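You operate a simulated robot arm through the tools that you are given. There is no shell and no other tool. Be economical: measure what you need, move in short steps, check, and stop when the job is done.

You are at the controls of a simulated robot arm. One attempt, no reset.

TASK
Tidy the drawer cabinet: lid on the jar, flat brush in its holder, shoe horn on the brass peg.
Fine: put the lid on the pale wooden box too.

The check looks at the end state, three seconds after you hand in, the way a careful person would. Anything else that was tipped, shoved, dropped, spilled or broken makes it a failure. A push-on lid holds only when it is set on centred and level and pressed home; a screw cap is set on level and turned clockwise until tight.

THE ROBOT
A 6-joint arm with a two-finger parallel gripper, fixed in place. Base frame: the origin is at the foot of the arm, x ahead of it, y to its left, z up; the work surface is at about z = 800. Readings come in mm, rad, newtons and seconds.
With the tool pointing down near the work surface it reaches from about 260 to 680 mm from the base axis. Its first joint turns from -1.152 to 1.152 rad. Payload 2.9 kg.
The TCP is the grasp point between the finger pads, 30 mm short of the fingertips. In the tool frame z runs along the fingers and y along their closing line. The gripper opens to 110 mm. The fingers are 20 mm wide and 10 mm thick; the gripper's body (48 by 112 mm) begins 55 mm behind the TCP.
Orientation is that of the tool frame in the base frame, as a unit quaternion [w, x, y, z]. With the fingers straight down and closing along the base's y, the tool's x points along the base's -x, its y along +y and its z along -z.

THE INTERFACE
- The arm moves only by the tool apply_moves. Its arguments are lists of equal length, an entry for each row: "dp": the shift along the base's x, y, z in cm, a list of three; "dr": the turn, a rotation vector about the base's x, y, z in rad, a list of three; "jaw": the finger opening in cm, from 0 to 11. In form: {"dp": [[x, y, z], ...], "dr": [[wx, wy, wz], ...], "jaw": [jaw, ...]}. A call has 1 to 20 rows; each row shifts and turns the commanded pose from where the row before left it. Each row takes 0.2 s and may step no farther than 50 mm and 0.15 rad from the row before; otherwise, or with a gripper value out of range, the whole call is refused. Where a pose cannot be reached the arm comes as near as it can. A force on the tool above 70 N (or 10 N above the force at the start of the call, whichever is more), or a blocked arm, ends the call early, and 0.2 s more pass. Each finger travels about 108 mm/s and halts on what it meets, pressing with about 39 N; the grip force reading is that of the motor and also rises with nothing between the fingers. The clock runs only during rows and for 0.2 s after the last one: add rows that do not move to give the fingers time. It gives the time, the measured TCP pose, the force on the tool (base axes), the opening and the grip force at its end, in the units of the frame above (readings bear some noise), with the torque about the TCP (base axes, N m) and any sound that the robot's microphone picked up.
- Cameras (640 x 400 px; columns grow to the right, rows downward): "scene" is fixed at [82.5, 441.6, 1397.4]; the picture's right is [-0.72, -0.70, 0.00], its down [-0.31, 0.33, -0.89] and it looks along [0.62, -0.64, -0.45] (base axes); focal length 240 px, centre (320, 200). "wrist" rides on the gripper at [72, 17, -103] in the tool frame; the picture's right is [-0.23, 0.97, 0.00], its down [-0.76, -0.18, -0.62] and it looks along [-0.61, -0.14, 0.78] (tool axes); focal length 222 px, centre (320, 200). There is no depth. A picture from a camera that has moved, and an enlarged one, comes with that camera's place and axes in the base frame and with its lens. The place of the scene camera against the robot may be out by one fixed shift of up to 12 mm in any direction.
- camera(camera): a new picture of that camera. No time passes.
- inspect(camera, box): a new picture of the part [left, top, right, bottom] of that camera's present view, enlarged. No time passes.
- finish_job(): hands the job in; it is judged then, once.

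Work in short steps. Places have to be worked out from the pictures, the camera data and where the tool is seen: move nearer, look again, correct. Check each grasp and each placing, and mend what went wrong. You have 120 turns and 76 pictures in all, those below and enlarged ones among them. Open the gripper and draw the arm clear of the work before you hand the job in, unless the task says otherwise; then end with one line.

The tools are called after "Call:" as name(argument=value, ...) on one line, values as JSON. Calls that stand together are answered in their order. apply_moves: Moves the arm, as the interface text tells. Its arguments: {"type":"object","properties":{"dp":{"type":"array"},"dr":{"type":"array"},"jaw":{"type":"array"}},"required":["dp","dr","jaw"]} The other tools are called the same way: camera (camera) takes a picture; inspect (camera, box) takes an enlarged picture of a part of a camera's view; finish_job () hands the job in.

At the start:

```text
clock: 0.0
tool_pos: [313.1, 56.6, 1322.7]
ee_rot: [0.001, 0.0, 1.0, 0.0]
ft_force: [0.3, -0.6, 0.0]
moment: [0.02, 0.0, -0.01]
grip_width: 109.9
grasp_force: 0.1
```

scene: 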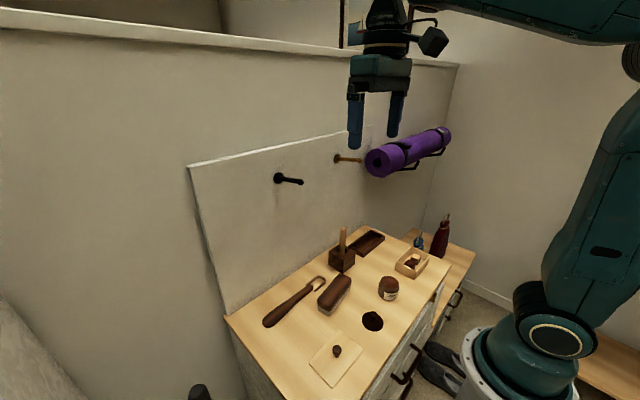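
wrist: 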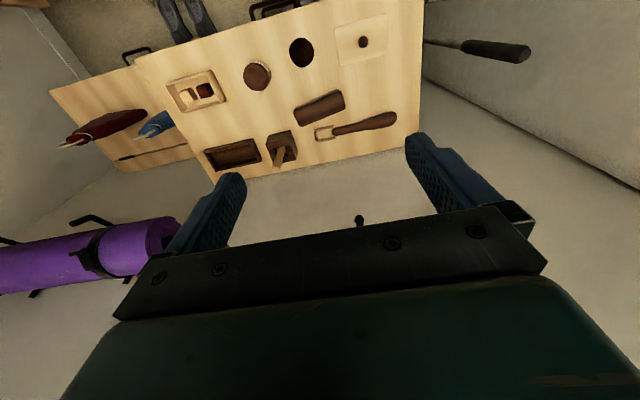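

I start by enlarging the work area to identify the objects.

Call:
inspect(camera="scene", box=[220, 210, 480, 390])

Call:
inspect(camera="wrist", box=[40, 0, 440, 200])

Call:
inspect(camera="scene", box=[240, 120, 460, 240])

```text
2.22 times, centred on (350, 300) of scene
camera zoom: at [82.5, 441.6, 1397.4], right [-0.72, -0.7, 0.0], down [-0.31, 0.33, -0.89], along [0.62, -0.64, -0.45], focal length 534 px, centre (253, -22)
```

zoom: 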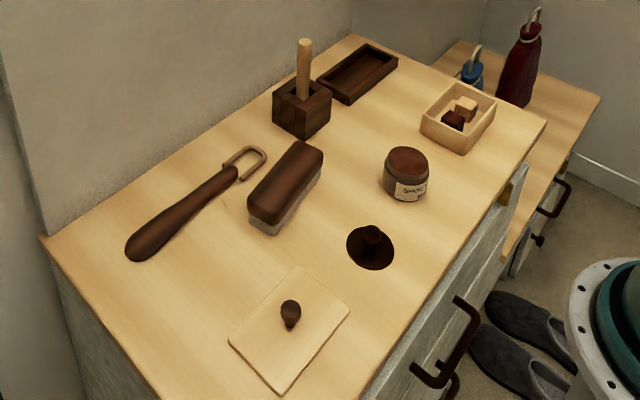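

```text
1.60 times, centred on (240, 100) of wrist
camera zoom: at [239.4, 76.3, 1427.2], right [0.23, 0.97, 0.0], down [0.76, -0.18, 0.62], along [0.61, -0.14, -0.78], focal length 355 px, centre (448, 360)
```

zoom: 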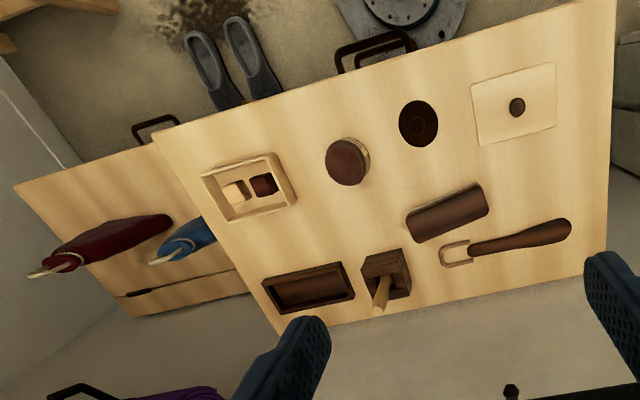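

```text
2.91 times, centred on (350, 180) of scene
camera zoom: at [82.5, 441.6, 1397.4], right [-0.72, -0.7, 0.0], down [-0.31, 0.33, -0.89], along [0.62, -0.64, -0.45], focal length 699 px, centre (233, 258)
```

zoom: 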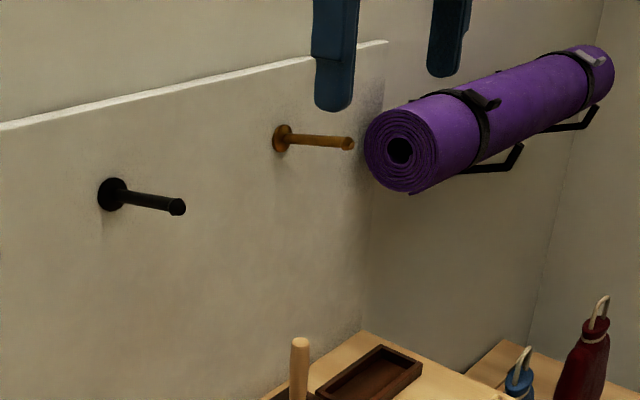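

The jar lid is the dark disc near (283,25), the jar is near (301,-87), and the box lid is near (295,165) with its box near (300,-254). The brush is near (405,40), the tray near (485,-254) and the horn near x≈488, with its loop at y≈20. I'll move lower over the front of the cabinet and yaw so the camera looks back towards the base.

Call:
apply_moves(dp=[[0.45, -0.2, -1.2], [0.45, -0.2, -1.2], [0.45, -0.2, -1.2], [0.45, -0.2, -1.2], [0.45, -0.2, -1.2], [0.45, -0.2, -1.2], [0.45, -0.2, -1.2], [0.45, -0.2, -1.2], [0.45, -0.2, -1.2], [0.45, -0.2, -1.2], [0.45, -0.2, -1.2], [0.45, -0.2, -1.2], [0.45, -0.2, -1.2], [0.45, -0.2, -1.2], [0.45, -0.2, -1.2], [0.45, -0.2, -1.2], [0.45, -0.2, -1.2], [0.45, -0.2, -1.2], [0.45, -0.2, -1.2], [0.45, -0.2, -1.2]], dr=[[0, 0, 0.15], [0, 0, 0.15], [0, 0, 0.15], [0, 0, 0.15], [0, 0, 0.15], [0, 0, 0.15], [0, 0, 0.15], [0, 0, 0.15], [0, 0, 0.15], [0, 0, 0.15], [0, 0, 0.15], [0, 0, 0.15], [0, 0, 0.15], [0, 0, 0.15], [0, 0, 0.15], [0, 0, 0.15], [0, 0, 0.15], [0, 0, 0.15], [0, 0, 0.15], [0, 0, 0.15]], jaw=[6, 6, 6, 6, 6, 6, 6, 6, 6, 6, 6, 6, 6, 6, 6, 6, 6, 6, 6, 6])

Call:
camera(camera="wrist")

```text
clock: 4.2
tool_pos: [401.4, 19.5, 1082.9]
ee_rot: [0.0, 0.998, -0.07, 0.0]
ft_force: [-1.2, 0.6, 0.0]
moment: [0.03, -0.02, -0.03]
grip_width: 60.1
grasp_force: 0.0
```

```text
70 pictures are left
camera wrist: at [471.2, -6.9, 1187.5], right [-0.36, -0.93, 0.0], down [-0.73, 0.28, 0.62], along [-0.58, 0.23, -0.78], focal length 222 px, centre (320, 200)
```

wrist: 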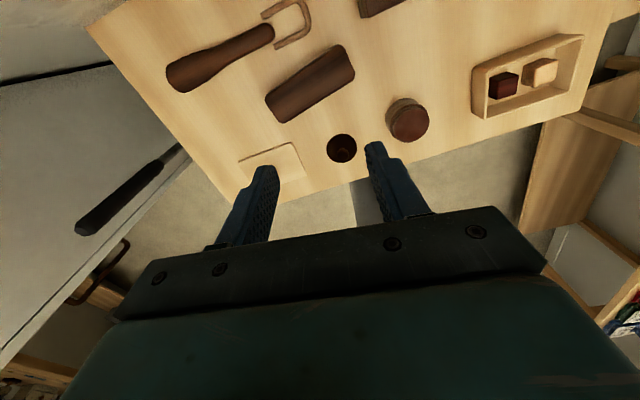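

Yaw of about 172° is reachable. I'll enlarge the view to see the lid, jar and brush details.

Call:
inspect(camera="wrist", box=[310, 80, 450, 170])

Call:
inspect(camera="wrist", box=[160, 0, 600, 200])

```text
4.44 times, centred on (380, 125) of wrist
camera zoom: at [471.2, -6.9, 1187.5], right [-0.36, -0.93, 0.0], down [-0.73, 0.28, 0.62], along [-0.58, 0.23, -0.78], focal length 987 px, centre (53, 533)
```

zoom: 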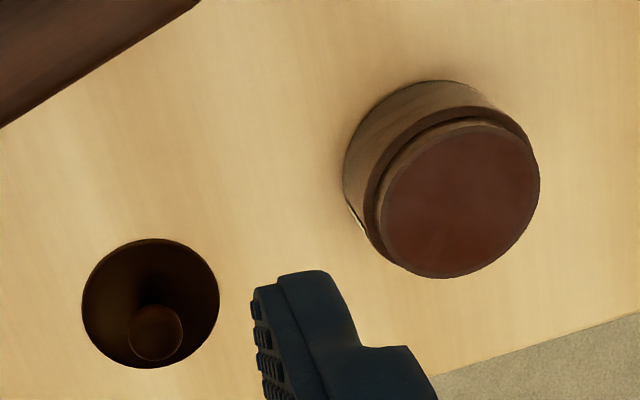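

```text
1.45 times, centred on (380, 100) of wrist
camera zoom: at [471.2, -6.9, 1187.5], right [-0.36, -0.93, 0.0], down [-0.73, 0.28, 0.62], along [-0.58, 0.23, -0.78], focal length 323 px, centre (233, 346)
```

zoom: 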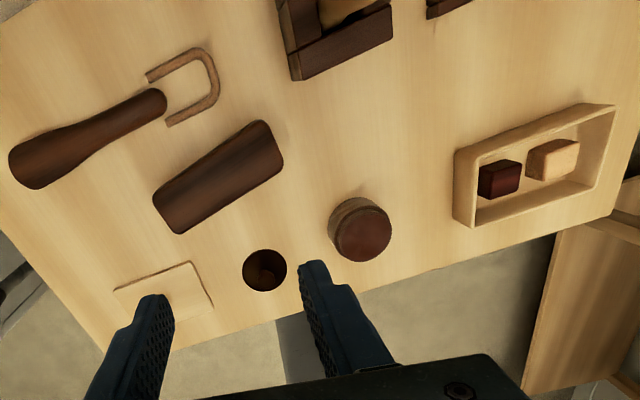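

The lid is about 58 mm across with its knob top near z≈828, at about (286,23). I'll square the yaw and move to a hover above it.

Call:
apply_moves(dp=[[-2.9, 0.1, -4], [-2.9, 0.1, -4], [-2.9, 0.1, -4], [-2.9, 0.1, -4], [0, 0, 0]], dr=[[0, 0, 0.07], [0, 0, 0.0716], [0, 0, 0], [0, 0, 0], [0, 0, 0]], jaw=[6, 6, 6, 6, 6])

Call:
camera(camera="wrist")

```text
clock: 5.4
tool_pos: [284.7, 44.4, 924.5]
ee_rot: [0.0, 1.0, -0.001, 0.0]
ft_force: [0.4, 0.9, 0.3]
moment: [0.01, 0.03, 0.01]
grip_width: 60.0
grasp_force: 0.1
out of reach, approached as far as the arm can: row 2
```

```text
67 pictures are left
camera wrist: at [357.5, 30.2, 1028.4], right [-0.23, -0.97, 0.0], down [-0.76, 0.18, 0.62], along [-0.61, 0.14, -0.78], focal length 222 px, centre (320, 200)
```

wrist: 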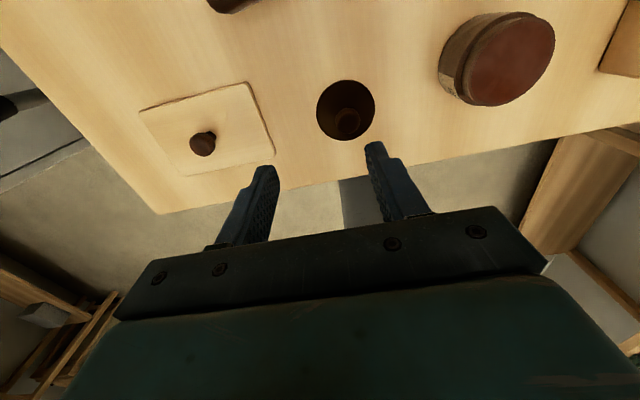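

The yaw hit a wrist limit, which is roughly q1+3.0, so I'll back off 0.5 rad. The lid works out at about (285,21). I'll move over it and partway down.

Call:
apply_moves(dp=[[0, -1.2, -1], [0, -1.2, -1.5], [0, 0, -1.5], [0, 0, -1.0], [0, 0, 0]], dr=[[0, 0, -0.14], [0, 0, -0.14], [0, 0, -0.14], [0, 0, -0.1], [0, 0, 0]], jaw=[5, 5, 5, 5, 5])

Call:
camera(camera="wrist")

```text
clock: 6.6
tool_pos: [284.8, 20.0, 872.6]
ee_rot: [0.0, 0.966, -0.259, 0.0]
ft_force: [0.2, -0.5, -0.5]
moment: [0.01, -0.02, 0.01]
grip_width: 50.1
grasp_force: 0.0
```

```text
66 pictures are left
camera wrist: at [339.1, -28.4, 977.3], right [-0.68, -0.73, 0.0], down [-0.57, 0.53, 0.62], along [-0.46, 0.43, -0.78], focal length 222 px, centre (320, 200)
```

wrist: 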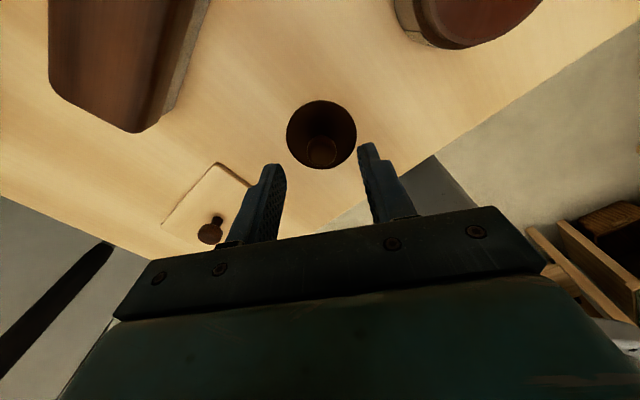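

The knob sits between the fingers and on axis. I'll lower to z≈843 so the fingertips straddle it, and close.

Call:
apply_moves(dp=[[0, 0.1, -1.5], [0, 0, -1.4], [0, 0, 0], [0, 0, 0], [0, 0, 0], [0, 0, 0]], dr=[[0, 0, 0], [0, 0, 0], [0, 0, 0], [0, 0, 0], [0, 0, 0], [0, 0, 0]], jaw=[5, 5, 5, 3, 1, 1])

Call:
camera(camera="wrist")

```text
clock: 8.0
tool_pos: [284.4, 21.4, 843.9]
ee_rot: [0.0, 0.966, -0.257, -0.001]
ft_force: [-0.3, 0.4, -0.2]
moment: [0.01, -0.01, 0.01]
grip_width: 20.0
grasp_force: 38.6
```

```text
65 pictures are left
camera wrist: at [338.3, -28.1, 948.5], right [-0.68, -0.73, 0.0], down [-0.57, 0.53, 0.62], along [-0.46, 0.43, -0.78], focal length 222 px, centre (320, 200)
```

wrist: 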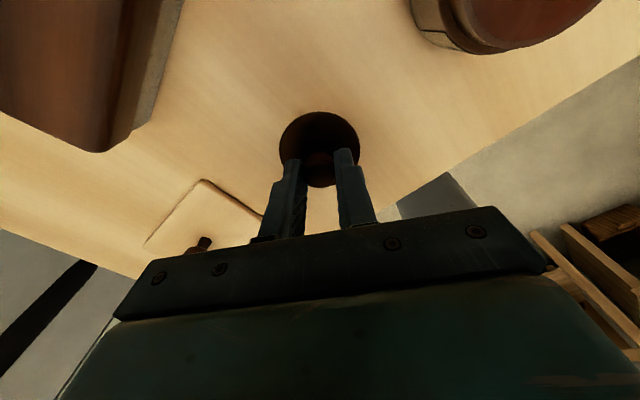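

The lid is gripped at 20 mm. I'll lift it and go to a spot beyond the jar so the camera sees the jar and the lid together.

Call:
apply_moves(dp=[[0, 0, 4], [0, 0, 4], [1.5, -3, 2], [1.5, -4, 0], [1.5, -4, 0], [1.3, -4, 0], [0, 0, 0]], dr=[[0, 0, 0], [0, 0, 0], [0, 0, 0], [0, 0, 0], [0, 0, 0], [0, 0, 0], [0, 0, 0]], jaw=[1, 1, 1, 1, 1, 1, 1])

Call:
camera(camera="wrist")

Call:
inspect(camera="scene", box=[320, 200, 480, 320])

```text
clock: 9.6
tool_pos: [342.6, -129.2, 944.3]
ee_rot: [0.0, 0.966, -0.257, -0.001]
ft_force: [0.7, -0.3, 0.6]
moment: [0.0, 0.0, -0.01]
grip_width: 19.9
grasp_force: 39.0
```

```text
64 pictures are left
camera wrist: at [396.6, -178.4, 1048.6], right [-0.68, -0.73, 0.0], down [-0.57, 0.53, 0.62], along [-0.46, 0.43, -0.78], focal length 222 px, centre (320, 200)
```

wrist: 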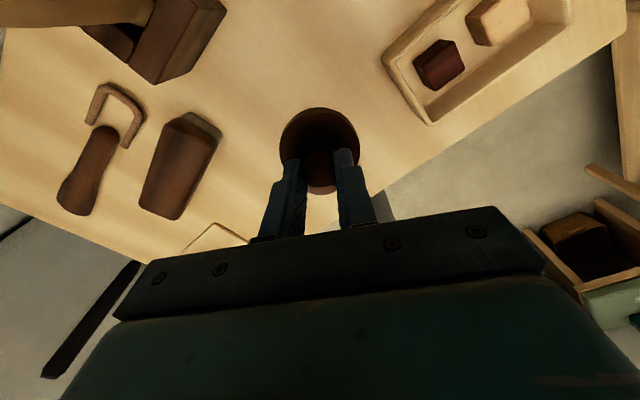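

```text
3.33 times, centred on (400, 260) of scene
camera zoom: at [82.5, 441.6, 1397.4], right [-0.72, -0.7, 0.0], down [-0.31, 0.33, -0.89], along [0.62, -0.64, -0.45], focal length 800 px, centre (53, 0)
```

zoom: 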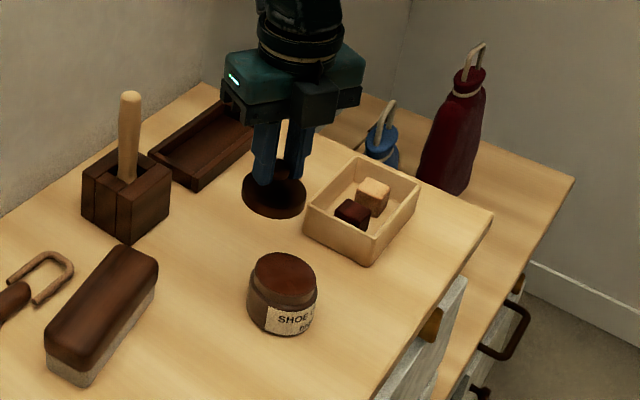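

The scene camera shows the jar clear with no label side obstructed. To pin it down I want it seen beside the lid in the wrist view, so I'll move so the jar lies to the picture's right.

Call:
apply_moves(dp=[[0.6, 3.2, 0], [0.6, 3.2, 0], [0.6, 3.1, 0], [0, 0, 0], [0, 0, 0]], dr=[[0, 0, 0], [0, 0, 0], [0, 0, 0], [0, 0, 0], [0, 0, 0]], jaw=[1, 1, 1, 1, 1])

Call:
inspect(camera="wrist", box=[240, 50, 560, 250])

```text
clock: 10.8
tool_pos: [360.2, -34.6, 944.3]
ee_rot: [0.0, 0.966, -0.258, 0.0]
ft_force: [-0.2, -0.1, 0.4]
moment: [0.05, 0.02, -0.03]
grip_width: 20.3
grasp_force: 39.0
```

```text
2.00 times, centred on (400, 150) of wrist
camera zoom: at [414.3, -83.1, 1048.4], right [-0.68, -0.73, 0.0], down [-0.57, 0.53, 0.62], along [-0.46, 0.43, -0.78], focal length 444 px, centre (160, 300)
```

zoom: 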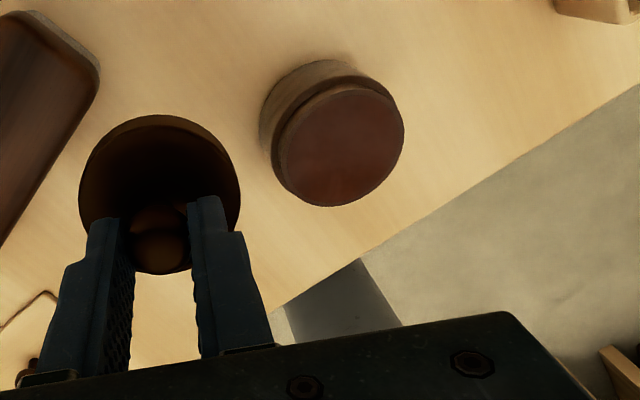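

The jar's neck top comes out at about (302.5,-94.5, z≈844). The lid centre sits about 4 mm from the TCP along tool x. I'll bring the lid to 12 mm above the jar, and back the yaw off 0.3 rad to stay clear of the wrist limit.

Call:
apply_moves(dp=[[-1.5, -1.4, 0], [-1.5, -1.4, 0], [-1.5, -1.4, 0], [-1.5, -1.5, -1], [0, 0, -1.5], [0, 0, -1.9], [0, 0, 0]], dr=[[0, 0, -0.1], [0, 0, -0.1], [0, 0, -0.1], [0, 0, 0], [0, 0, 0], [0, 0, 0], [0, 0, 0]], jaw=[1, 1, 1, 1, 1, 1, 1])

Call:
inspect(camera="wrist", box=[240, 50, 400, 150])

Call:
inspect(camera="scene", box=[350, 250, 430, 310])

```text
clock: 12.4
tool_pos: [302.1, -92.2, 900.3]
ee_rot: [0.0, 0.917, -0.4, 0.001]
ft_force: [-0.3, 0.4, -0.6]
moment: [0.05, -0.02, 0.0]
grip_width: 19.7
grasp_force: 38.7
```

```text
4.00 times, centred on (320, 100) of wrist
camera zoom: at [338.2, -154.5, 1004.2], right [-0.87, -0.5, 0.0], down [-0.39, 0.68, 0.62], along [-0.31, 0.54, -0.78], focal length 888 px, centre (320, 600)
```

zoom: 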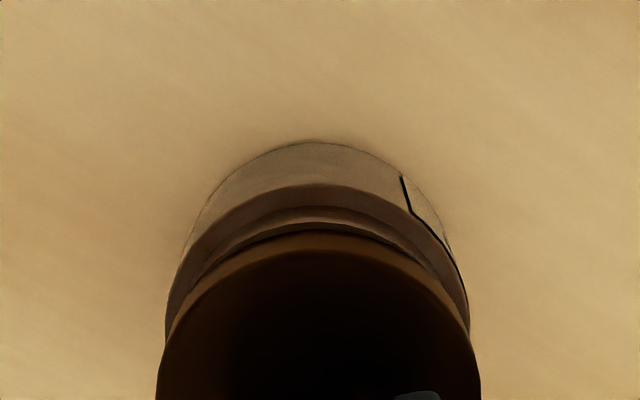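

```text
6.67 times, centred on (390, 280) of scene
camera zoom: at [82.5, 441.6, 1397.4], right [-0.72, -0.7, 0.0], down [-0.31, 0.33, -0.89], along [0.62, -0.64, -0.45], focal length 1601 px, centre (-147, -333)
```

zoom: 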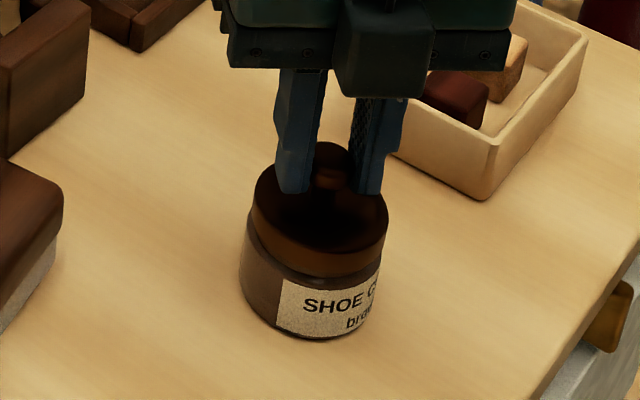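

Edge comparison in both views puts the lid centred over the jar within about 1 mm. I'll lower in small steps and watch the force.

Call:
apply_moves(dp=[[-0.05, 0.1, -0.4], [0, 0, -0.4], [0, 0, -0.3], [0, 0, -0.3], [0, 0, -0.3], [0, 0, 0]], dr=[[0, 0, 0], [0, 0, 0], [0, 0, 0], [0, 0, 0], [0, 0, 0], [0, 0, 0]], jaw=[1, 1, 1, 1, 1, 1])

```text
clock: 13.8
tool_pos: [301.3, -90.1, 883.6]
ee_rot: [0.0, 0.917, -0.399, 0.002]
ft_force: [1.9, -3.1, 44.2]
moment: [-0.12, -0.09, -0.02]
grip_width: 20.0
grasp_force: 39.1
```

There is contact at z=883.6 with 44 N. I'll check how it sits before pressing.

Call:
inspect(camera="scene", box=[350, 250, 430, 310])

Call:
inspect(camera="wrist", box=[240, 50, 400, 150])

```text
6.67 times, centred on (390, 280) of scene
camera zoom: at [82.1, 441.7, 1397.4], right [-0.72, -0.7, 0.0], down [-0.31, 0.33, -0.89], along [0.62, -0.64, -0.45], focal length 1601 px, centre (-147, -333)
```

zoom: 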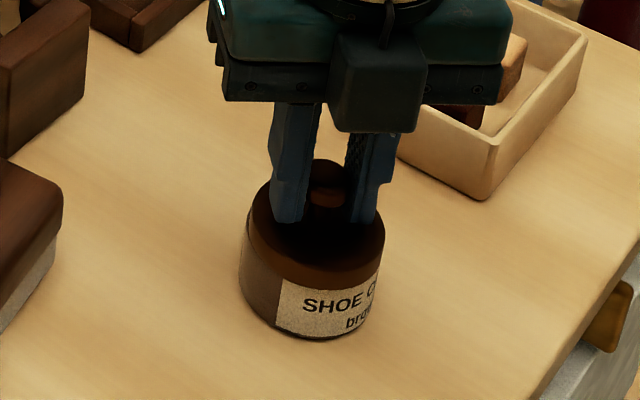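

```text
4.00 times, centred on (320, 100) of wrist
camera zoom: at [337.1, -152.8, 988.3], right [-0.87, -0.5, 0.0], down [-0.39, 0.68, 0.62], along [-0.31, 0.54, -0.78], focal length 888 px, centre (320, 600)
```

zoom: 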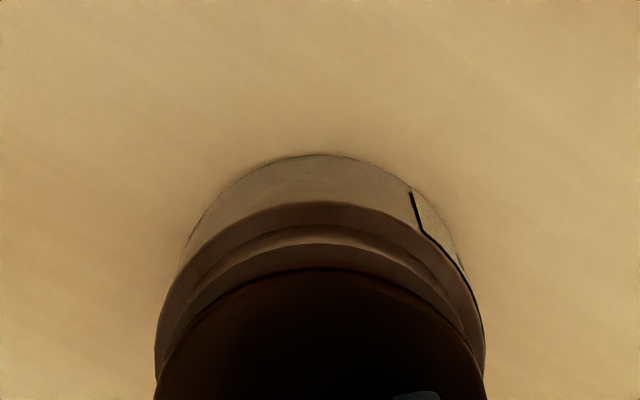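

The near edge of the lid looks shifted compared with before, so I need a closer look before pressing.

Call:
inspect(camera="scene", box=[374, 268, 406, 298])

Call:
inspect(camera="wrist", box=[240, 80, 400, 180])

```text
13.33 times, centred on (390, 283) of scene
camera zoom: at [82.1, 441.7, 1397.4], right [-0.72, -0.7, 0.0], down [-0.31, 0.33, -0.89], along [0.62, -0.64, -0.45], focal length 3202 px, centre (-613, -907)
```

zoom: 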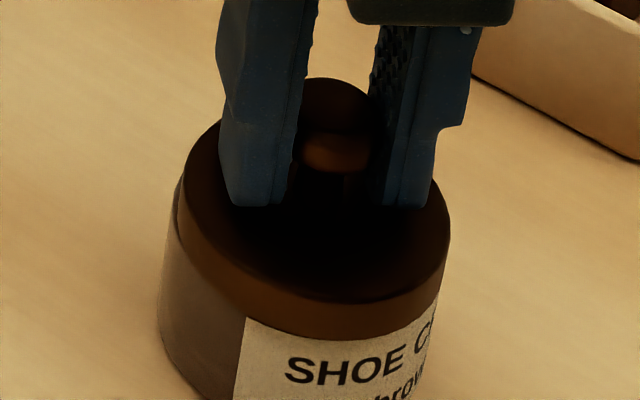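

```text
4.00 times, centred on (320, 130) of wrist
camera zoom: at [337.1, -152.8, 988.3], right [-0.87, -0.5, 0.0], down [-0.39, 0.68, 0.62], along [-0.31, 0.54, -0.78], focal length 888 px, centre (320, 480)
```

zoom: 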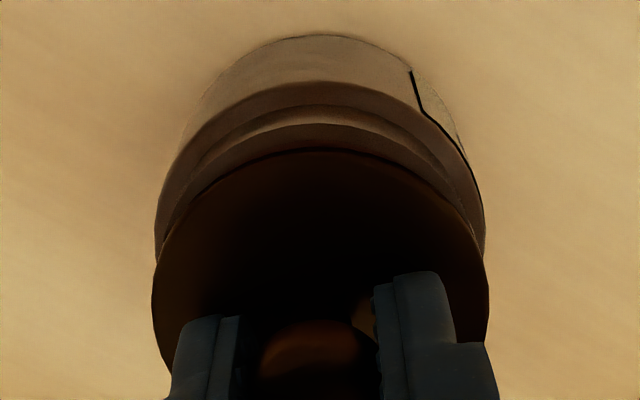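

The lid appears tipped: low on the scene side and riding on the neck on the camera side, so it sits too far towards +y/-x. I'll lift and look at it again.

Call:
apply_moves(dp=[[0, 0, 1.0], [0, 0, 0.8], [0, 0, 0]], dr=[[0, 0, 0], [0, 0, 0], [0, 0, 0]], jaw=[1, 1, 1])

Call:
inspect(camera="wrist", box=[240, 60, 400, 160])

Call:
inspect(camera="scene", box=[370, 255, 418, 297])

```text
clock: 14.6
tool_pos: [300.3, -89.7, 901.1]
ee_rot: [0.0, 0.917, -0.399, -0.001]
ft_force: [-0.7, -0.3, 0.7]
moment: [-0.04, -0.04, 0.02]
grip_width: 19.8
grasp_force: 38.9
```

```text
4.00 times, centred on (320, 110) of wrist
camera zoom: at [336.6, -152.5, 1005.0], right [-0.87, -0.5, 0.0], down [-0.39, 0.68, 0.62], along [-0.31, 0.54, -0.78], focal length 888 px, centre (320, 560)
```

zoom: 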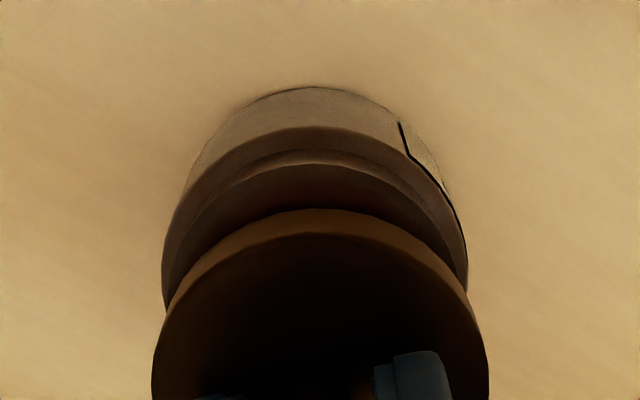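

```text
9.52 times, centred on (394, 276) of scene
camera zoom: at [82.5, 441.6, 1397.4], right [-0.72, -0.7, 0.0], down [-0.31, 0.33, -0.89], along [0.62, -0.64, -0.45], focal length 2287 px, centre (-385, -524)
```

zoom: 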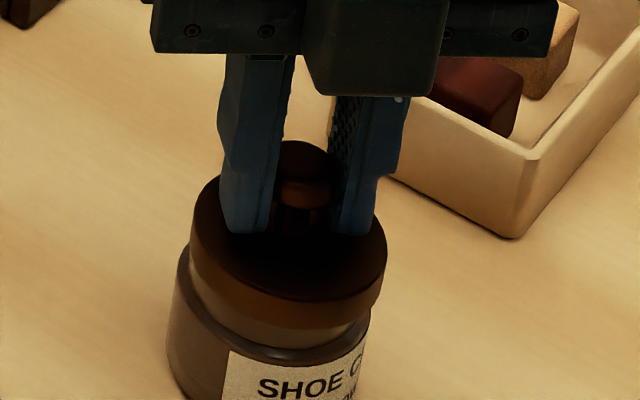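

Pivoting in the grip has tilted the lid and slid it about 4 mm up. I'll set it back down on the free spot on the table to level it, then regrasp lower.

Call:
apply_moves(dp=[[0, 0, 1], [0, 4, 0], [0, 4, 0], [0, 3.5, 0], [0, 0, -2], [0, 0, -2], [0, 0, -1.5], [0, 0, -0.8], [0, 0, -0.4], [0, 0, -0.4], [0, 0, -0.3]], dr=[[0, 0, 0], [0, 0, 0], [0, 0, 0], [0, 0, 0], [0, 0, 0], [0, 0, 0], [0, 0, 0], [0, 0, 0], [0, 0, 0], [0, 0, 0], [0, 0, 0]], jaw=[1, 1, 1, 1, 1, 1, 1, 1, 1, 1, 1])

```text
clock: 17.0
tool_pos: [298.4, 23.7, 837.6]
ee_rot: [0.0, 0.916, -0.4, 0.0]
ft_force: [-0.1, -0.6, -0.6]
moment: [-0.01, 0.02, 0.05]
grip_width: 20.2
grasp_force: 39.4
```

There's no contact yet at 837.6, so I'll continue gently downward.

Call:
apply_moves(dp=[[0, 0, -0.3], [0, 0, -0.3], [0, 0, -0.3], [0, 0, -0.3], [0, 0, 0]], dr=[[0, 0, 0], [0, 0, 0], [0, 0, 0], [0, 0, 0], [0, 0, 0]], jaw=[1, 1, 1, 1, 1])

Call:
inspect(camera="wrist", box=[240, 80, 400, 180])

```text
clock: 17.6
tool_pos: [300.1, 25.1, 835.3]
ee_rot: [-0.001, 0.916, -0.4, 0.001]
ft_force: [-4.9, -1.1, 17.5]
moment: [0.0, 0.11, -0.02]
grip_width: 19.9
grasp_force: 39.0
stopped in row 3: the force on the tool passed its limit at 82 N (the readings are from after the stop); the commanded pose is now the measured one
```

```text
4.00 times, centred on (320, 130) of wrist
camera zoom: at [336.2, -38.0, 939.1], right [-0.87, -0.5, 0.0], down [-0.39, 0.68, 0.62], along [-0.31, 0.54, -0.78], focal length 888 px, centre (320, 480)
```

zoom: 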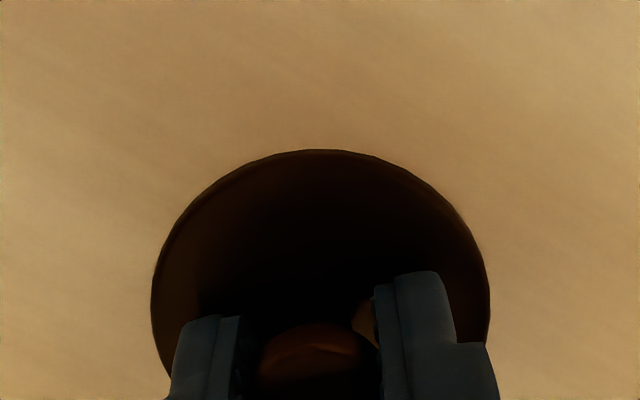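

The lid is seated on the table with the fingertips near its top. I'll reopen and reclose for a stress-free grip and measure the lid's offset from the TCP.

Call:
apply_moves(dp=[[0, 0, 0.1], [0, 0, 0], [0, 0, 0], [0, 0, 0], [0, 0, 0], [0, 0, 0]], dr=[[0, 0, 0], [0, 0, 0], [0, 0, 0], [0, 0, 0], [0, 0, 0], [0, 0, 0]], jaw=[3.2, 3.2, 3.2, 1, 1, 1])

Call:
camera(camera="wrist")

Call:
inspect(camera="scene", box=[340, 290, 410, 340])

```text
clock: 19.0
tool_pos: [300.4, 25.5, 836.3]
ee_rot: [0.0, 0.917, -0.4, 0.001]
ft_force: [-0.5, 0.4, -0.7]
moment: [-0.01, 0.01, 0.0]
grip_width: 19.9
grasp_force: 38.8
```

```text
52 pictures are left
camera wrist: at [336.8, -38.1, 939.7], right [-0.87, -0.5, 0.0], down [-0.39, 0.68, 0.62], along [-0.31, 0.54, -0.78], focal length 222 px, centre (320, 200)
```

wrist: 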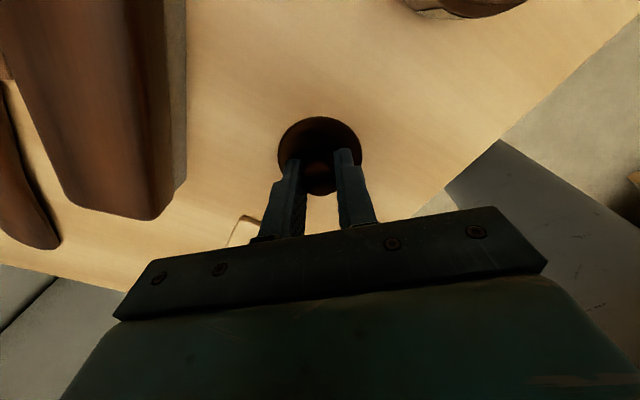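

```text
8.00 times, centred on (375, 315) of scene
camera zoom: at [82.5, 441.6, 1397.4], right [-0.72, -0.7, 0.0], down [-0.31, 0.33, -0.89], along [0.62, -0.64, -0.45], focal length 1921 px, centre (-120, -720)
```

zoom: 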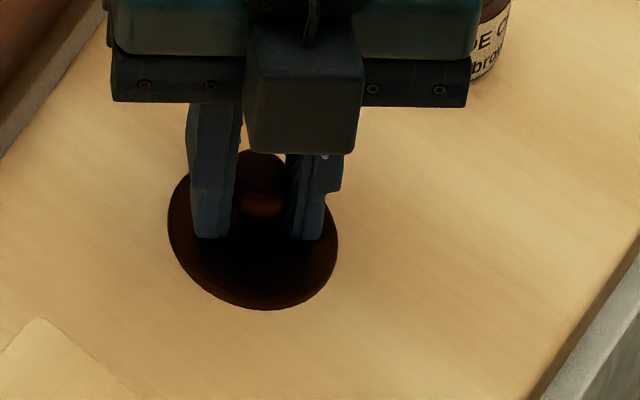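

Piecing the heights together, the table is at about z=795 and the lid has a skirt of about 10 mm. On the jar the lid was resting on the neck rim about 4 mm off-centre. The jar is at about (302.2,-92.1), and the lid now sits about 3 mm from the TCP on the -tool-x side. I'll hover at the corrected spot.

Call:
apply_moves(dp=[[0, 0, 4], [0, 0, 3], [0.1, -4, 0], [0.1, -4, 0], [0.1, -4, 0], [0, 0, -0.6], [0, 0, -0.7], [0, 0, 0]], dr=[[0, 0, 0], [0, 0, 0], [0, 0, 0], [0, 0, 0], [0, 0, 0], [0, 0, 0], [0, 0, 0], [0, 0, 0]], jaw=[1, 1, 1, 1, 1, 1, 1, 1])

Call:
inspect(camera="wrist", box=[240, 60, 400, 160])

Call:
inspect(camera="scene", box=[370, 255, 418, 297])

```text
clock: 20.8
tool_pos: [303.2, -95.5, 892.0]
ee_rot: [-0.001, 0.917, -0.4, 0.0]
ft_force: [-0.1, 0.5, -0.4]
moment: [-0.02, 0.0, -0.02]
grip_width: 19.8
grasp_force: 39.1
```

```text
4.00 times, centred on (320, 110) of wrist
camera zoom: at [340.3, -158.3, 997.2], right [-0.87, -0.5, 0.0], down [-0.39, 0.68, 0.62], along [-0.31, 0.54, -0.78], focal length 888 px, centre (320, 560)
```

zoom: 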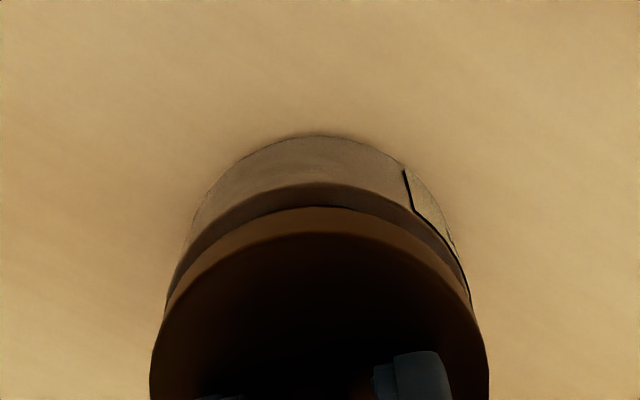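

```text
9.52 times, centred on (394, 276) of scene
camera zoom: at [82.5, 441.6, 1397.4], right [-0.72, -0.7, 0.0], down [-0.31, 0.33, -0.89], along [0.62, -0.64, -0.45], focal length 2287 px, centre (-385, -524)
```

zoom: 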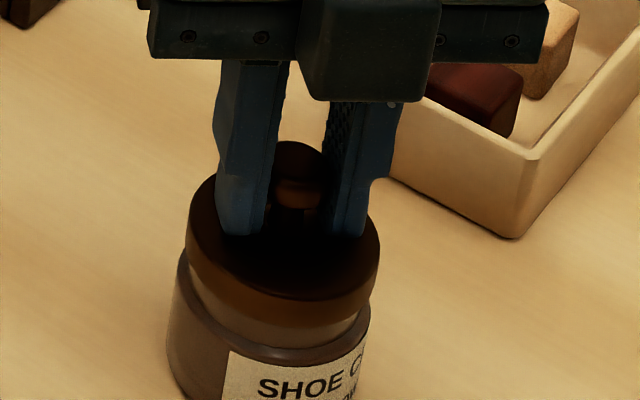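

The arcs now say the lid is about 2.5–3 mm short towards the camera side. I'll shift by (-1.3,+2.5) mm and lower slightly, then recheck.

Call:
apply_moves(dp=[[-0.13, 0.25, -0.2], [0, 0, -0.1], [0, 0, 0]], dr=[[0, 0, 0], [0, 0, 0], [0, 0, 0]], jaw=[1, 1, 1])

Call:
inspect(camera="wrist", box=[240, 60, 400, 160])

```text
clock: 21.6
tool_pos: [301.7, -92.2, 889.7]
ee_rot: [-0.001, 0.917, -0.4, 0.0]
ft_force: [-0.1, 0.7, -0.5]
moment: [0.02, 0.02, 0.01]
grip_width: 20.0
grasp_force: 39.3
```

```text
4.00 times, centred on (320, 110) of wrist
camera zoom: at [338.5, -155.6, 993.9], right [-0.87, -0.5, 0.0], down [-0.39, 0.68, 0.62], along [-0.31, 0.54, -0.78], focal length 888 px, centre (320, 560)
```

zoom: 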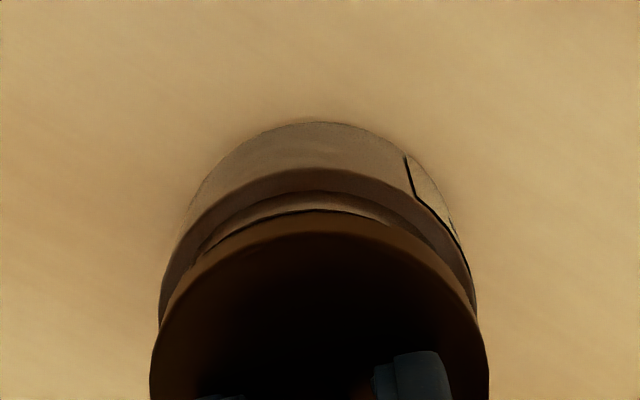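

The jar and lid centres now match within about 1 mm. Pressing down in small steps.

Call:
apply_moves(dp=[[0, 0, -0.3], [0, 0, -0.2], [0, 0, -0.2], [0, 0, -0.2], [0, 0, -0.2], [0, 0, -0.2], [0, 0, -0.2], [0, 0, -0.2]], dr=[[0, 0, 0], [0, 0, 0], [0, 0, 0], [0, 0, 0], [0, 0, 0], [0, 0, 0], [0, 0, 0], [0, 0, 0]], jaw=[1, 1, 1, 1, 1, 1, 1, 1])

Call:
inspect(camera="scene", box=[370, 255, 418, 297])

```text
clock: 22.7
tool_pos: [303.5, -95.0, 883.2]
ee_rot: [0.0, 0.917, -0.4, 0.006]
ft_force: [-4.6, -0.8, 12.7]
moment: [0.13, 0.32, 0.05]
grip_width: 20.0
grasp_force: 38.8
heard: snap
stopped in row 5: the force on the tool passed its limit at 84 N (the readings are from after the stop); the commanded pose is now the measured one
```

```text
9.52 times, centred on (394, 276) of scene
camera zoom: at [82.3, 441.6, 1397.4], right [-0.72, -0.7, 0.0], down [-0.31, 0.33, -0.89], along [0.62, -0.64, -0.45], focal length 2287 px, centre (-385, -524)
```

zoom: 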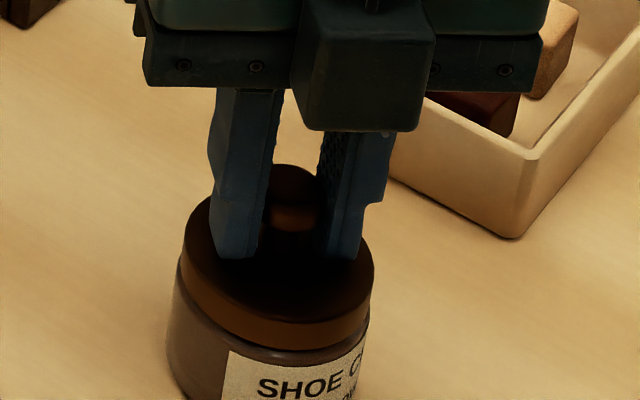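

A snap was heard and the lid looks level on the jar. I'll open, rise and inspect.

Call:
apply_moves(dp=[[0, 0, 0], [0, 0, 0], [0, 0, 3], [0, 0, 4], [0, 0, 4]], dr=[[0, 0, 0], [0, 0, 0], [0, 0, 0], [0, 0, 0], [0, 0, 0]], jaw=[4, 4, 5, 5, 5])

Call:
inspect(camera="scene", box=[370, 255, 418, 297])

```text
clock: 23.9
tool_pos: [305.0, -92.8, 994.5]
ee_rot: [0.0, 0.917, -0.399, 0.005]
ft_force: [0.3, -0.9, 0.4]
moment: [-0.02, 0.03, 0.0]
grip_width: 49.9
grasp_force: 0.1
```

```text
9.52 times, centred on (394, 276) of scene
camera zoom: at [82.5, 441.6, 1397.4], right [-0.72, -0.7, 0.0], down [-0.31, 0.33, -0.89], along [0.62, -0.64, -0.45], focal length 2287 px, centre (-385, -524)
```

zoom: 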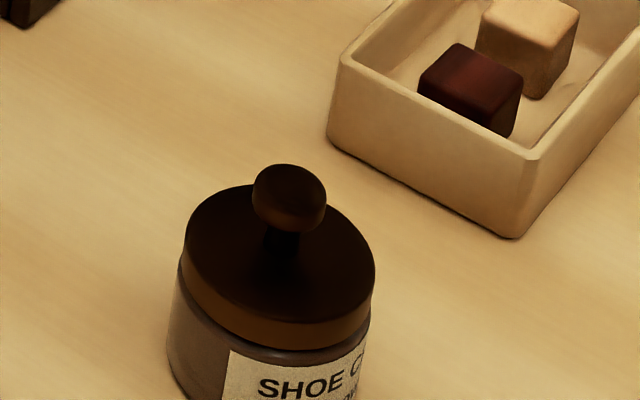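

The jar lid looks seated and level. Next comes the box lid, so I'll turn to yaw ≈ π/2 and look down at the box to measure its position and angle.

Call:
apply_moves(dp=[[0, -3, 0], [0, -3, 0], [0, -3, 0], [0, -3, 0], [0, -3, 0], [0, 0, 0]], dr=[[0, 0, -0.15], [0, 0, -0.15], [0, 0, -0.15], [0, 0, -0.15], [0, 0, -0.147], [0, 0, 0]], jaw=[5, 5, 5, 5, 5, 5])

Call:
camera(camera="wrist")

```text
clock: 25.3
tool_pos: [302.6, -244.2, 993.7]
ee_rot: [0.002, 0.707, -0.707, 0.006]
ft_force: [0.1, 0.4, -0.4]
moment: [-0.01, 0.0, 0.02]
grip_width: 50.1
grasp_force: 0.0
```

```text
45 pictures are left
camera wrist: at [285.2, -314.0, 1098.5], right [-0.97, 0.23, -0.01], down [0.18, 0.77, 0.62], along [0.15, 0.6, -0.79], focal length 222 px, centre (320, 200)
```

wrist: 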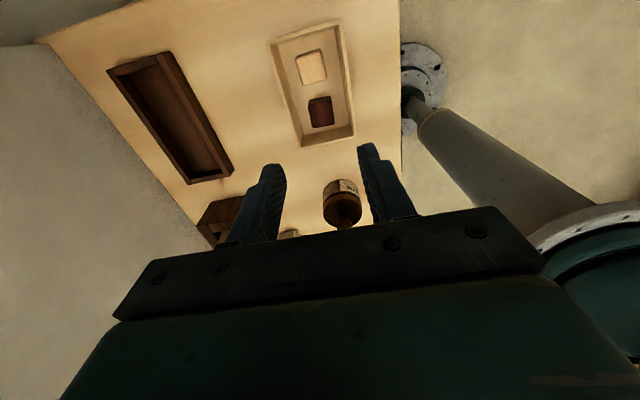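

I'll enlarge on the box and tray.

Call:
inspect(camera="wrist", box=[100, 10, 420, 210])

Call:
inspect(camera="wrist", box=[260, 10, 380, 150])

```text
2.00 times, centred on (260, 110) of wrist
camera zoom: at [285.2, -314.0, 1098.5], right [-0.97, 0.23, -0.01], down [0.18, 0.77, 0.62], along [0.15, 0.6, -0.79], focal length 444 px, centre (440, 380)
```

zoom: 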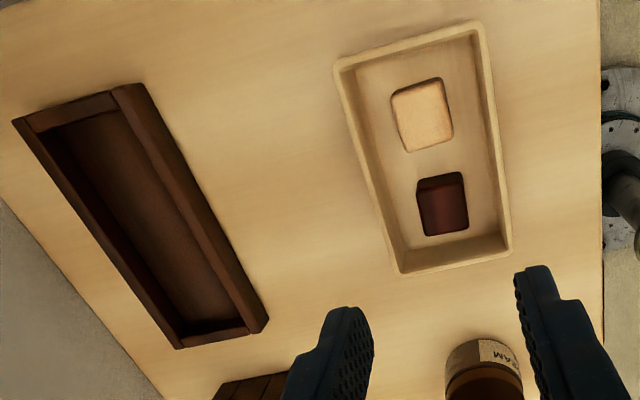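

```text
2.86 times, centred on (320, 80) of wrist
camera zoom: at [285.2, -314.0, 1098.5], right [-0.97, 0.23, -0.01], down [0.18, 0.77, 0.62], along [0.15, 0.6, -0.79], focal length 635 px, centre (320, 543)
```

zoom: 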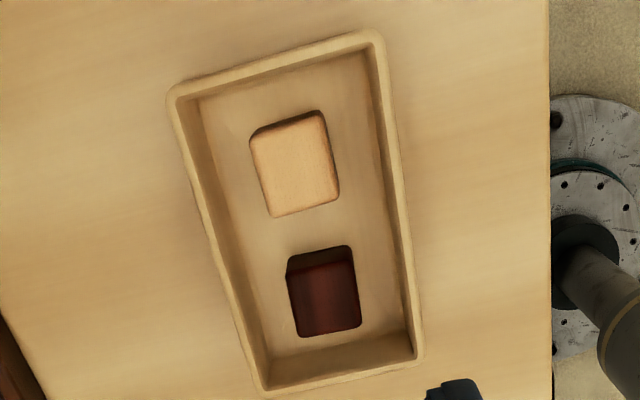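

The box is axis-aligned: rim ≈ 75×115 mm, centre ≈ (304.7,-256.4), rim z≈827. The tray is about x 446–528, y -331 to -178. I'll correct the slight tool tilt and move over the box lid.

Call:
apply_moves(dp=[[0, 4.5, 0], [0, 4.5, 0], [0, 4.5, 0], [-0.2, 4.5, 0], [-0.2, 4.5, 0], [-0.2, 4.5, 0], [-0.2, 4.5, 0], [-0.2, 4.5, 0], [0, 4.2, -2], [0, 0, -3], [0, 0, 0]], dr=[[0.0113, 0.0057, 0], [0, 0, 0], [0, 0, 0], [0, 0, 0], [0, 0, 0], [0, 0, 0], [0, 0, 0], [0, 0, 0], [0, 0, 0], [0, 0, 0], [0, 0, 0]], jaw=[5, 5, 5, 5, 5, 5, 5, 5, 5, 5, 5])

Call:
inspect(camera="wrist", box=[200, 20, 440, 170])

```text
clock: 27.7
tool_pos: [293.9, 158.8, 942.8]
ee_rot: [0.0, 0.708, -0.706, -0.001]
ft_force: [-0.2, -0.3, 0.4]
moment: [0.01, 0.02, -0.05]
grip_width: 49.9
grasp_force: 0.0
```

```text
2.67 times, centred on (320, 95) of wrist
camera zoom: at [277.1, 87.5, 1046.4], right [-0.97, 0.23, 0.0], down [0.18, 0.76, 0.62], along [0.14, 0.61, -0.78], focal length 592 px, centre (320, 480)
```

zoom: 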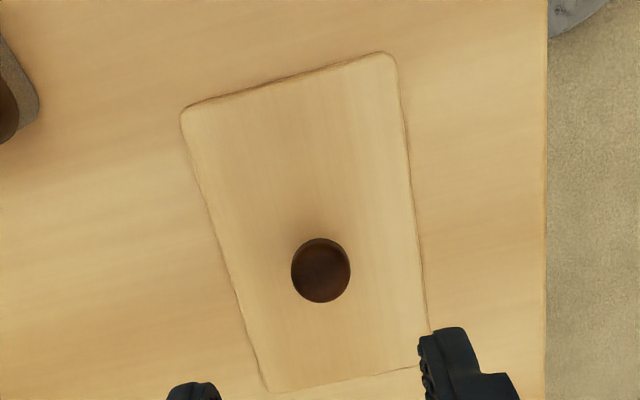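

The box lid is centred at about (294.6,162.5), its knob top is at about z 823, and it is rotated about -0.03 rad. I'll descend over the knob.

Call:
apply_moves(dp=[[0.08, 0.37, -3], [0, 0, -3], [0, 0, -2.5], [0, 0, -1.5], [0, 0, -0.5], [0, 0, 0]], dr=[[0, 0, 0], [0, 0, 0], [0, 0, 0], [0, 0, 0], [0, 0, 0], [0, 0, 0]], jaw=[5, 5, 5, 5, 5, 5])

Call:
inspect(camera="wrist", box=[200, 60, 440, 210])

```text
clock: 29.1
tool_pos: [295.6, 162.0, 838.8]
ee_rot: [0.001, 0.708, -0.706, 0.0]
ft_force: [-0.4, -1.1, 0.1]
moment: [0.01, -0.01, -0.01]
grip_width: 50.3
grasp_force: 0.1
```

```text
2.67 times, centred on (320, 135) of wrist
camera zoom: at [278.5, 91.1, 943.3], right [-0.97, 0.23, 0.0], down [0.18, 0.76, 0.62], along [0.14, 0.61, -0.78], focal length 592 px, centre (320, 373)
```

zoom: 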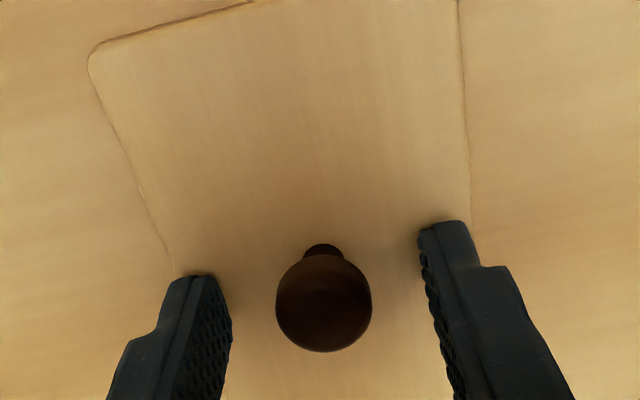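

The knob is centred between the pads. I'll lower a little more and close.

Call:
apply_moves(dp=[[0, 0, -0.2], [0, 0, -0.2], [0, 0, 0], [0, 0, 0], [0, 0, 0], [0, 0, 0]], dr=[[0, 0, 0], [0, 0, 0], [0, 0, 0], [0, 0, 0], [0, 0, 0], [0, 0, 0]], jaw=[5, 5, 5, 1, 1, 1])

```text
clock: 30.5
tool_pos: [295.1, 162.2, 836.8]
ee_rot: [-0.001, 0.708, -0.706, 0.0]
ft_force: [-5.1, 1.4, 49.2]
moment: [-0.01, 0.22, -0.02]
grip_width: 24.1
grasp_force: 13.9
```

The fingertips touch the plate (49 N), so I'll back up about 2 mm with the jaws open and then close again.

Call:
apply_moves(dp=[[0, 0, 0.2], [0, 0, 0], [0, 0, 0.0], [0, 0, 0], [0, 0, 0], [0, 0, 0]], dr=[[0, 0, 0], [0, 0, 0], [0, 0, 0], [0, 0, 0], [0, 0, 0], [0, 0, 0]], jaw=[4, 4, 1, 1, 1, 1])

Call:
inspect(camera="wrist", box=[200, 60, 440, 210])

```text
clock: 31.9
tool_pos: [294.2, 160.9, 837.1]
ee_rot: [0.0, 0.708, -0.706, -0.001]
ft_force: [-0.7, 0.9, -0.8]
moment: [0.02, 0.0, 0.03]
grip_width: 19.6
grasp_force: 38.9
```

```text
2.67 times, centred on (320, 135) of wrist
camera zoom: at [277.6, 90.1, 941.2], right [-0.97, 0.23, 0.0], down [0.18, 0.76, 0.62], along [0.14, 0.61, -0.78], focal length 592 px, centre (320, 373)
```

zoom: 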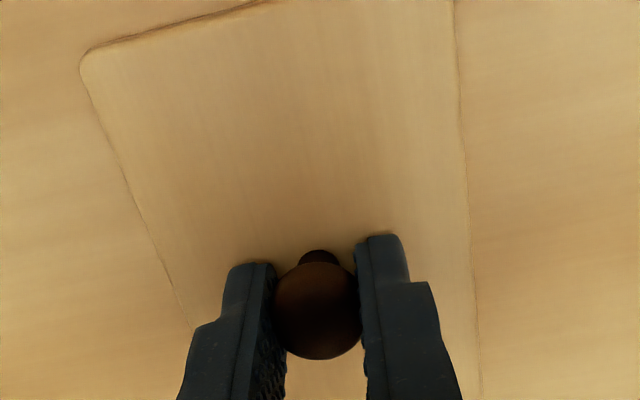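

The lid is gripped centrally. I'll lift, carry it over to above the box with a +0.017 rad correction, and stop with the lid about 15 mm above the rim.

Call:
apply_moves(dp=[[0, 0, 4.5], [0, 0, 4.5], [0.1, -4.2, 1], [0.1, -4.2, 0], [0.1, -4.2, 0], [0.1, -4.2, 0], [0.1, -4.2, 0], [0.1, -4.2, 0], [0.1, -4.2, 0], [0.1, -4.2, 0], [0.1, -4.2, 0], [0.1, -3.9, 0], [0, 0, -2], [0, 0, -2], [0, 0, -1.4], [0, 0, 0]], dr=[[0, 0, 0], [0, 0, 0], [0, 0, 0.017], [0, 0, 0], [0, 0, 0], [0, 0, 0], [0, 0, 0], [0, 0, 0], [0, 0, 0], [0, 0, 0], [0, 0, 0], [0, 0, 0], [0, 0, 0], [0, 0, 0], [0, 0, 0], [0, 0, 0]], jaw=[1, 1, 1, 1, 1, 1, 1, 1, 1, 1, 1, 1, 1, 1, 1, 1])

Call:
inspect(camera="wrist", box=[200, 20, 440, 220])

Call:
inspect(camera="scene", box=[370, 220, 450, 280])

```text
clock: 35.3
tool_pos: [305.7, -254.5, 883.7]
ee_rot: [0.0, 0.714, -0.7, -0.001]
ft_force: [-1.0, 0.3, -0.8]
moment: [0.04, 0.01, -0.03]
grip_width: 19.5
grasp_force: 39.2
```

```text
2.00 times, centred on (320, 120) of wrist
camera zoom: at [289.5, -325.9, 987.0], right [-0.98, 0.21, 0.0], down [0.16, 0.76, 0.62], along [0.13, 0.61, -0.78], focal length 444 px, centre (320, 360)
```

zoom: 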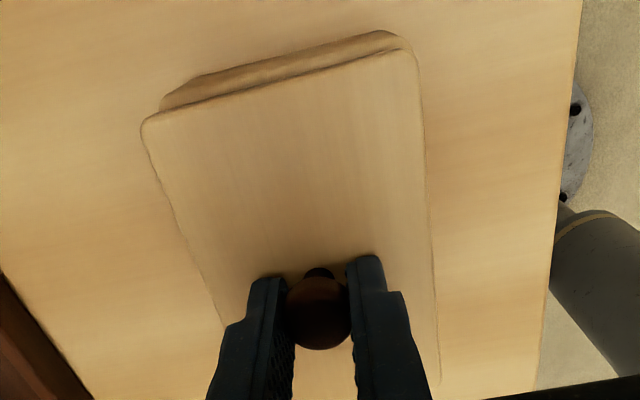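

```text
6.67 times, centred on (410, 250) of scene
camera zoom: at [82.5, 441.6, 1397.4], right [-0.72, -0.7, 0.0], down [-0.31, 0.33, -0.89], along [0.62, -0.64, -0.45], focal length 1601 px, centre (-280, -133)
```

zoom: 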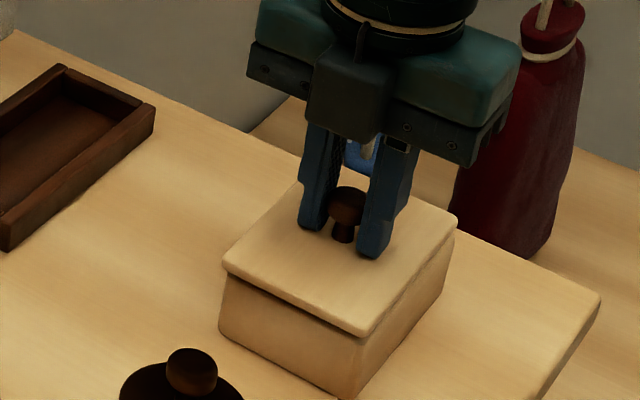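

Comparing edges, the lid should go about 2 mm further in -y. I'll apply that and lower closer for another check.

Call:
apply_moves(dp=[[0.03, -0.2, -0.4], [0, 0, -0.4], [0, 0, 0], [0, 0, 0]], dr=[[0, 0, 0], [0, 0, 0], [0, 0, 0], [0, 0, 0]], jaw=[1, 1, 1, 1])

Call:
inspect(camera="wrist", box=[220, 30, 400, 130])

Call:
inspect(camera="scene", box=[390, 240, 430, 275])

```text
clock: 36.3
tool_pos: [303.6, -258.2, 877.8]
ee_rot: [0.002, 0.713, -0.701, 0.001]
ft_force: [-24.3, 1.1, 54.4]
moment: [0.07, 0.58, -0.01]
grip_width: 19.7
grasp_force: 39.1
heard: snap
```

```text
3.56 times, centred on (310, 80) of wrist
camera zoom: at [288.6, -329.0, 981.6], right [-0.98, 0.21, 0.0], down [0.17, 0.77, 0.62], along [0.13, 0.61, -0.78], focal length 790 px, centre (356, 627)
```

zoom: 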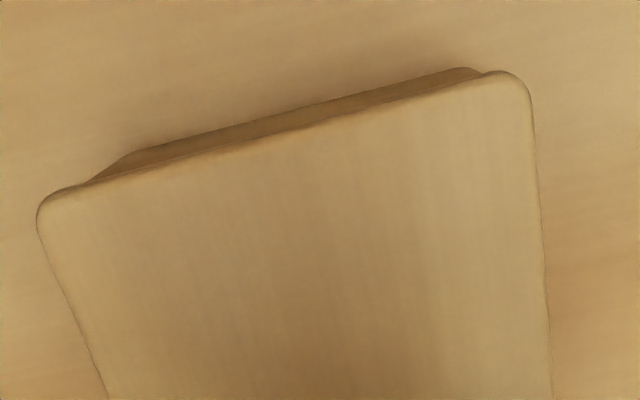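

```text
11.43 times, centred on (410, 258) of scene
camera zoom: at [81.4, 442.1, 1397.3], right [-0.72, -0.7, 0.0], down [-0.31, 0.32, -0.89], along [0.62, -0.64, -0.45], focal length 2745 px, centre (-709, -457)
```

zoom: 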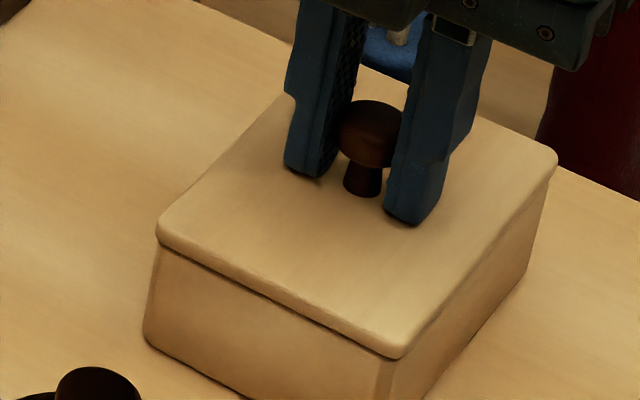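

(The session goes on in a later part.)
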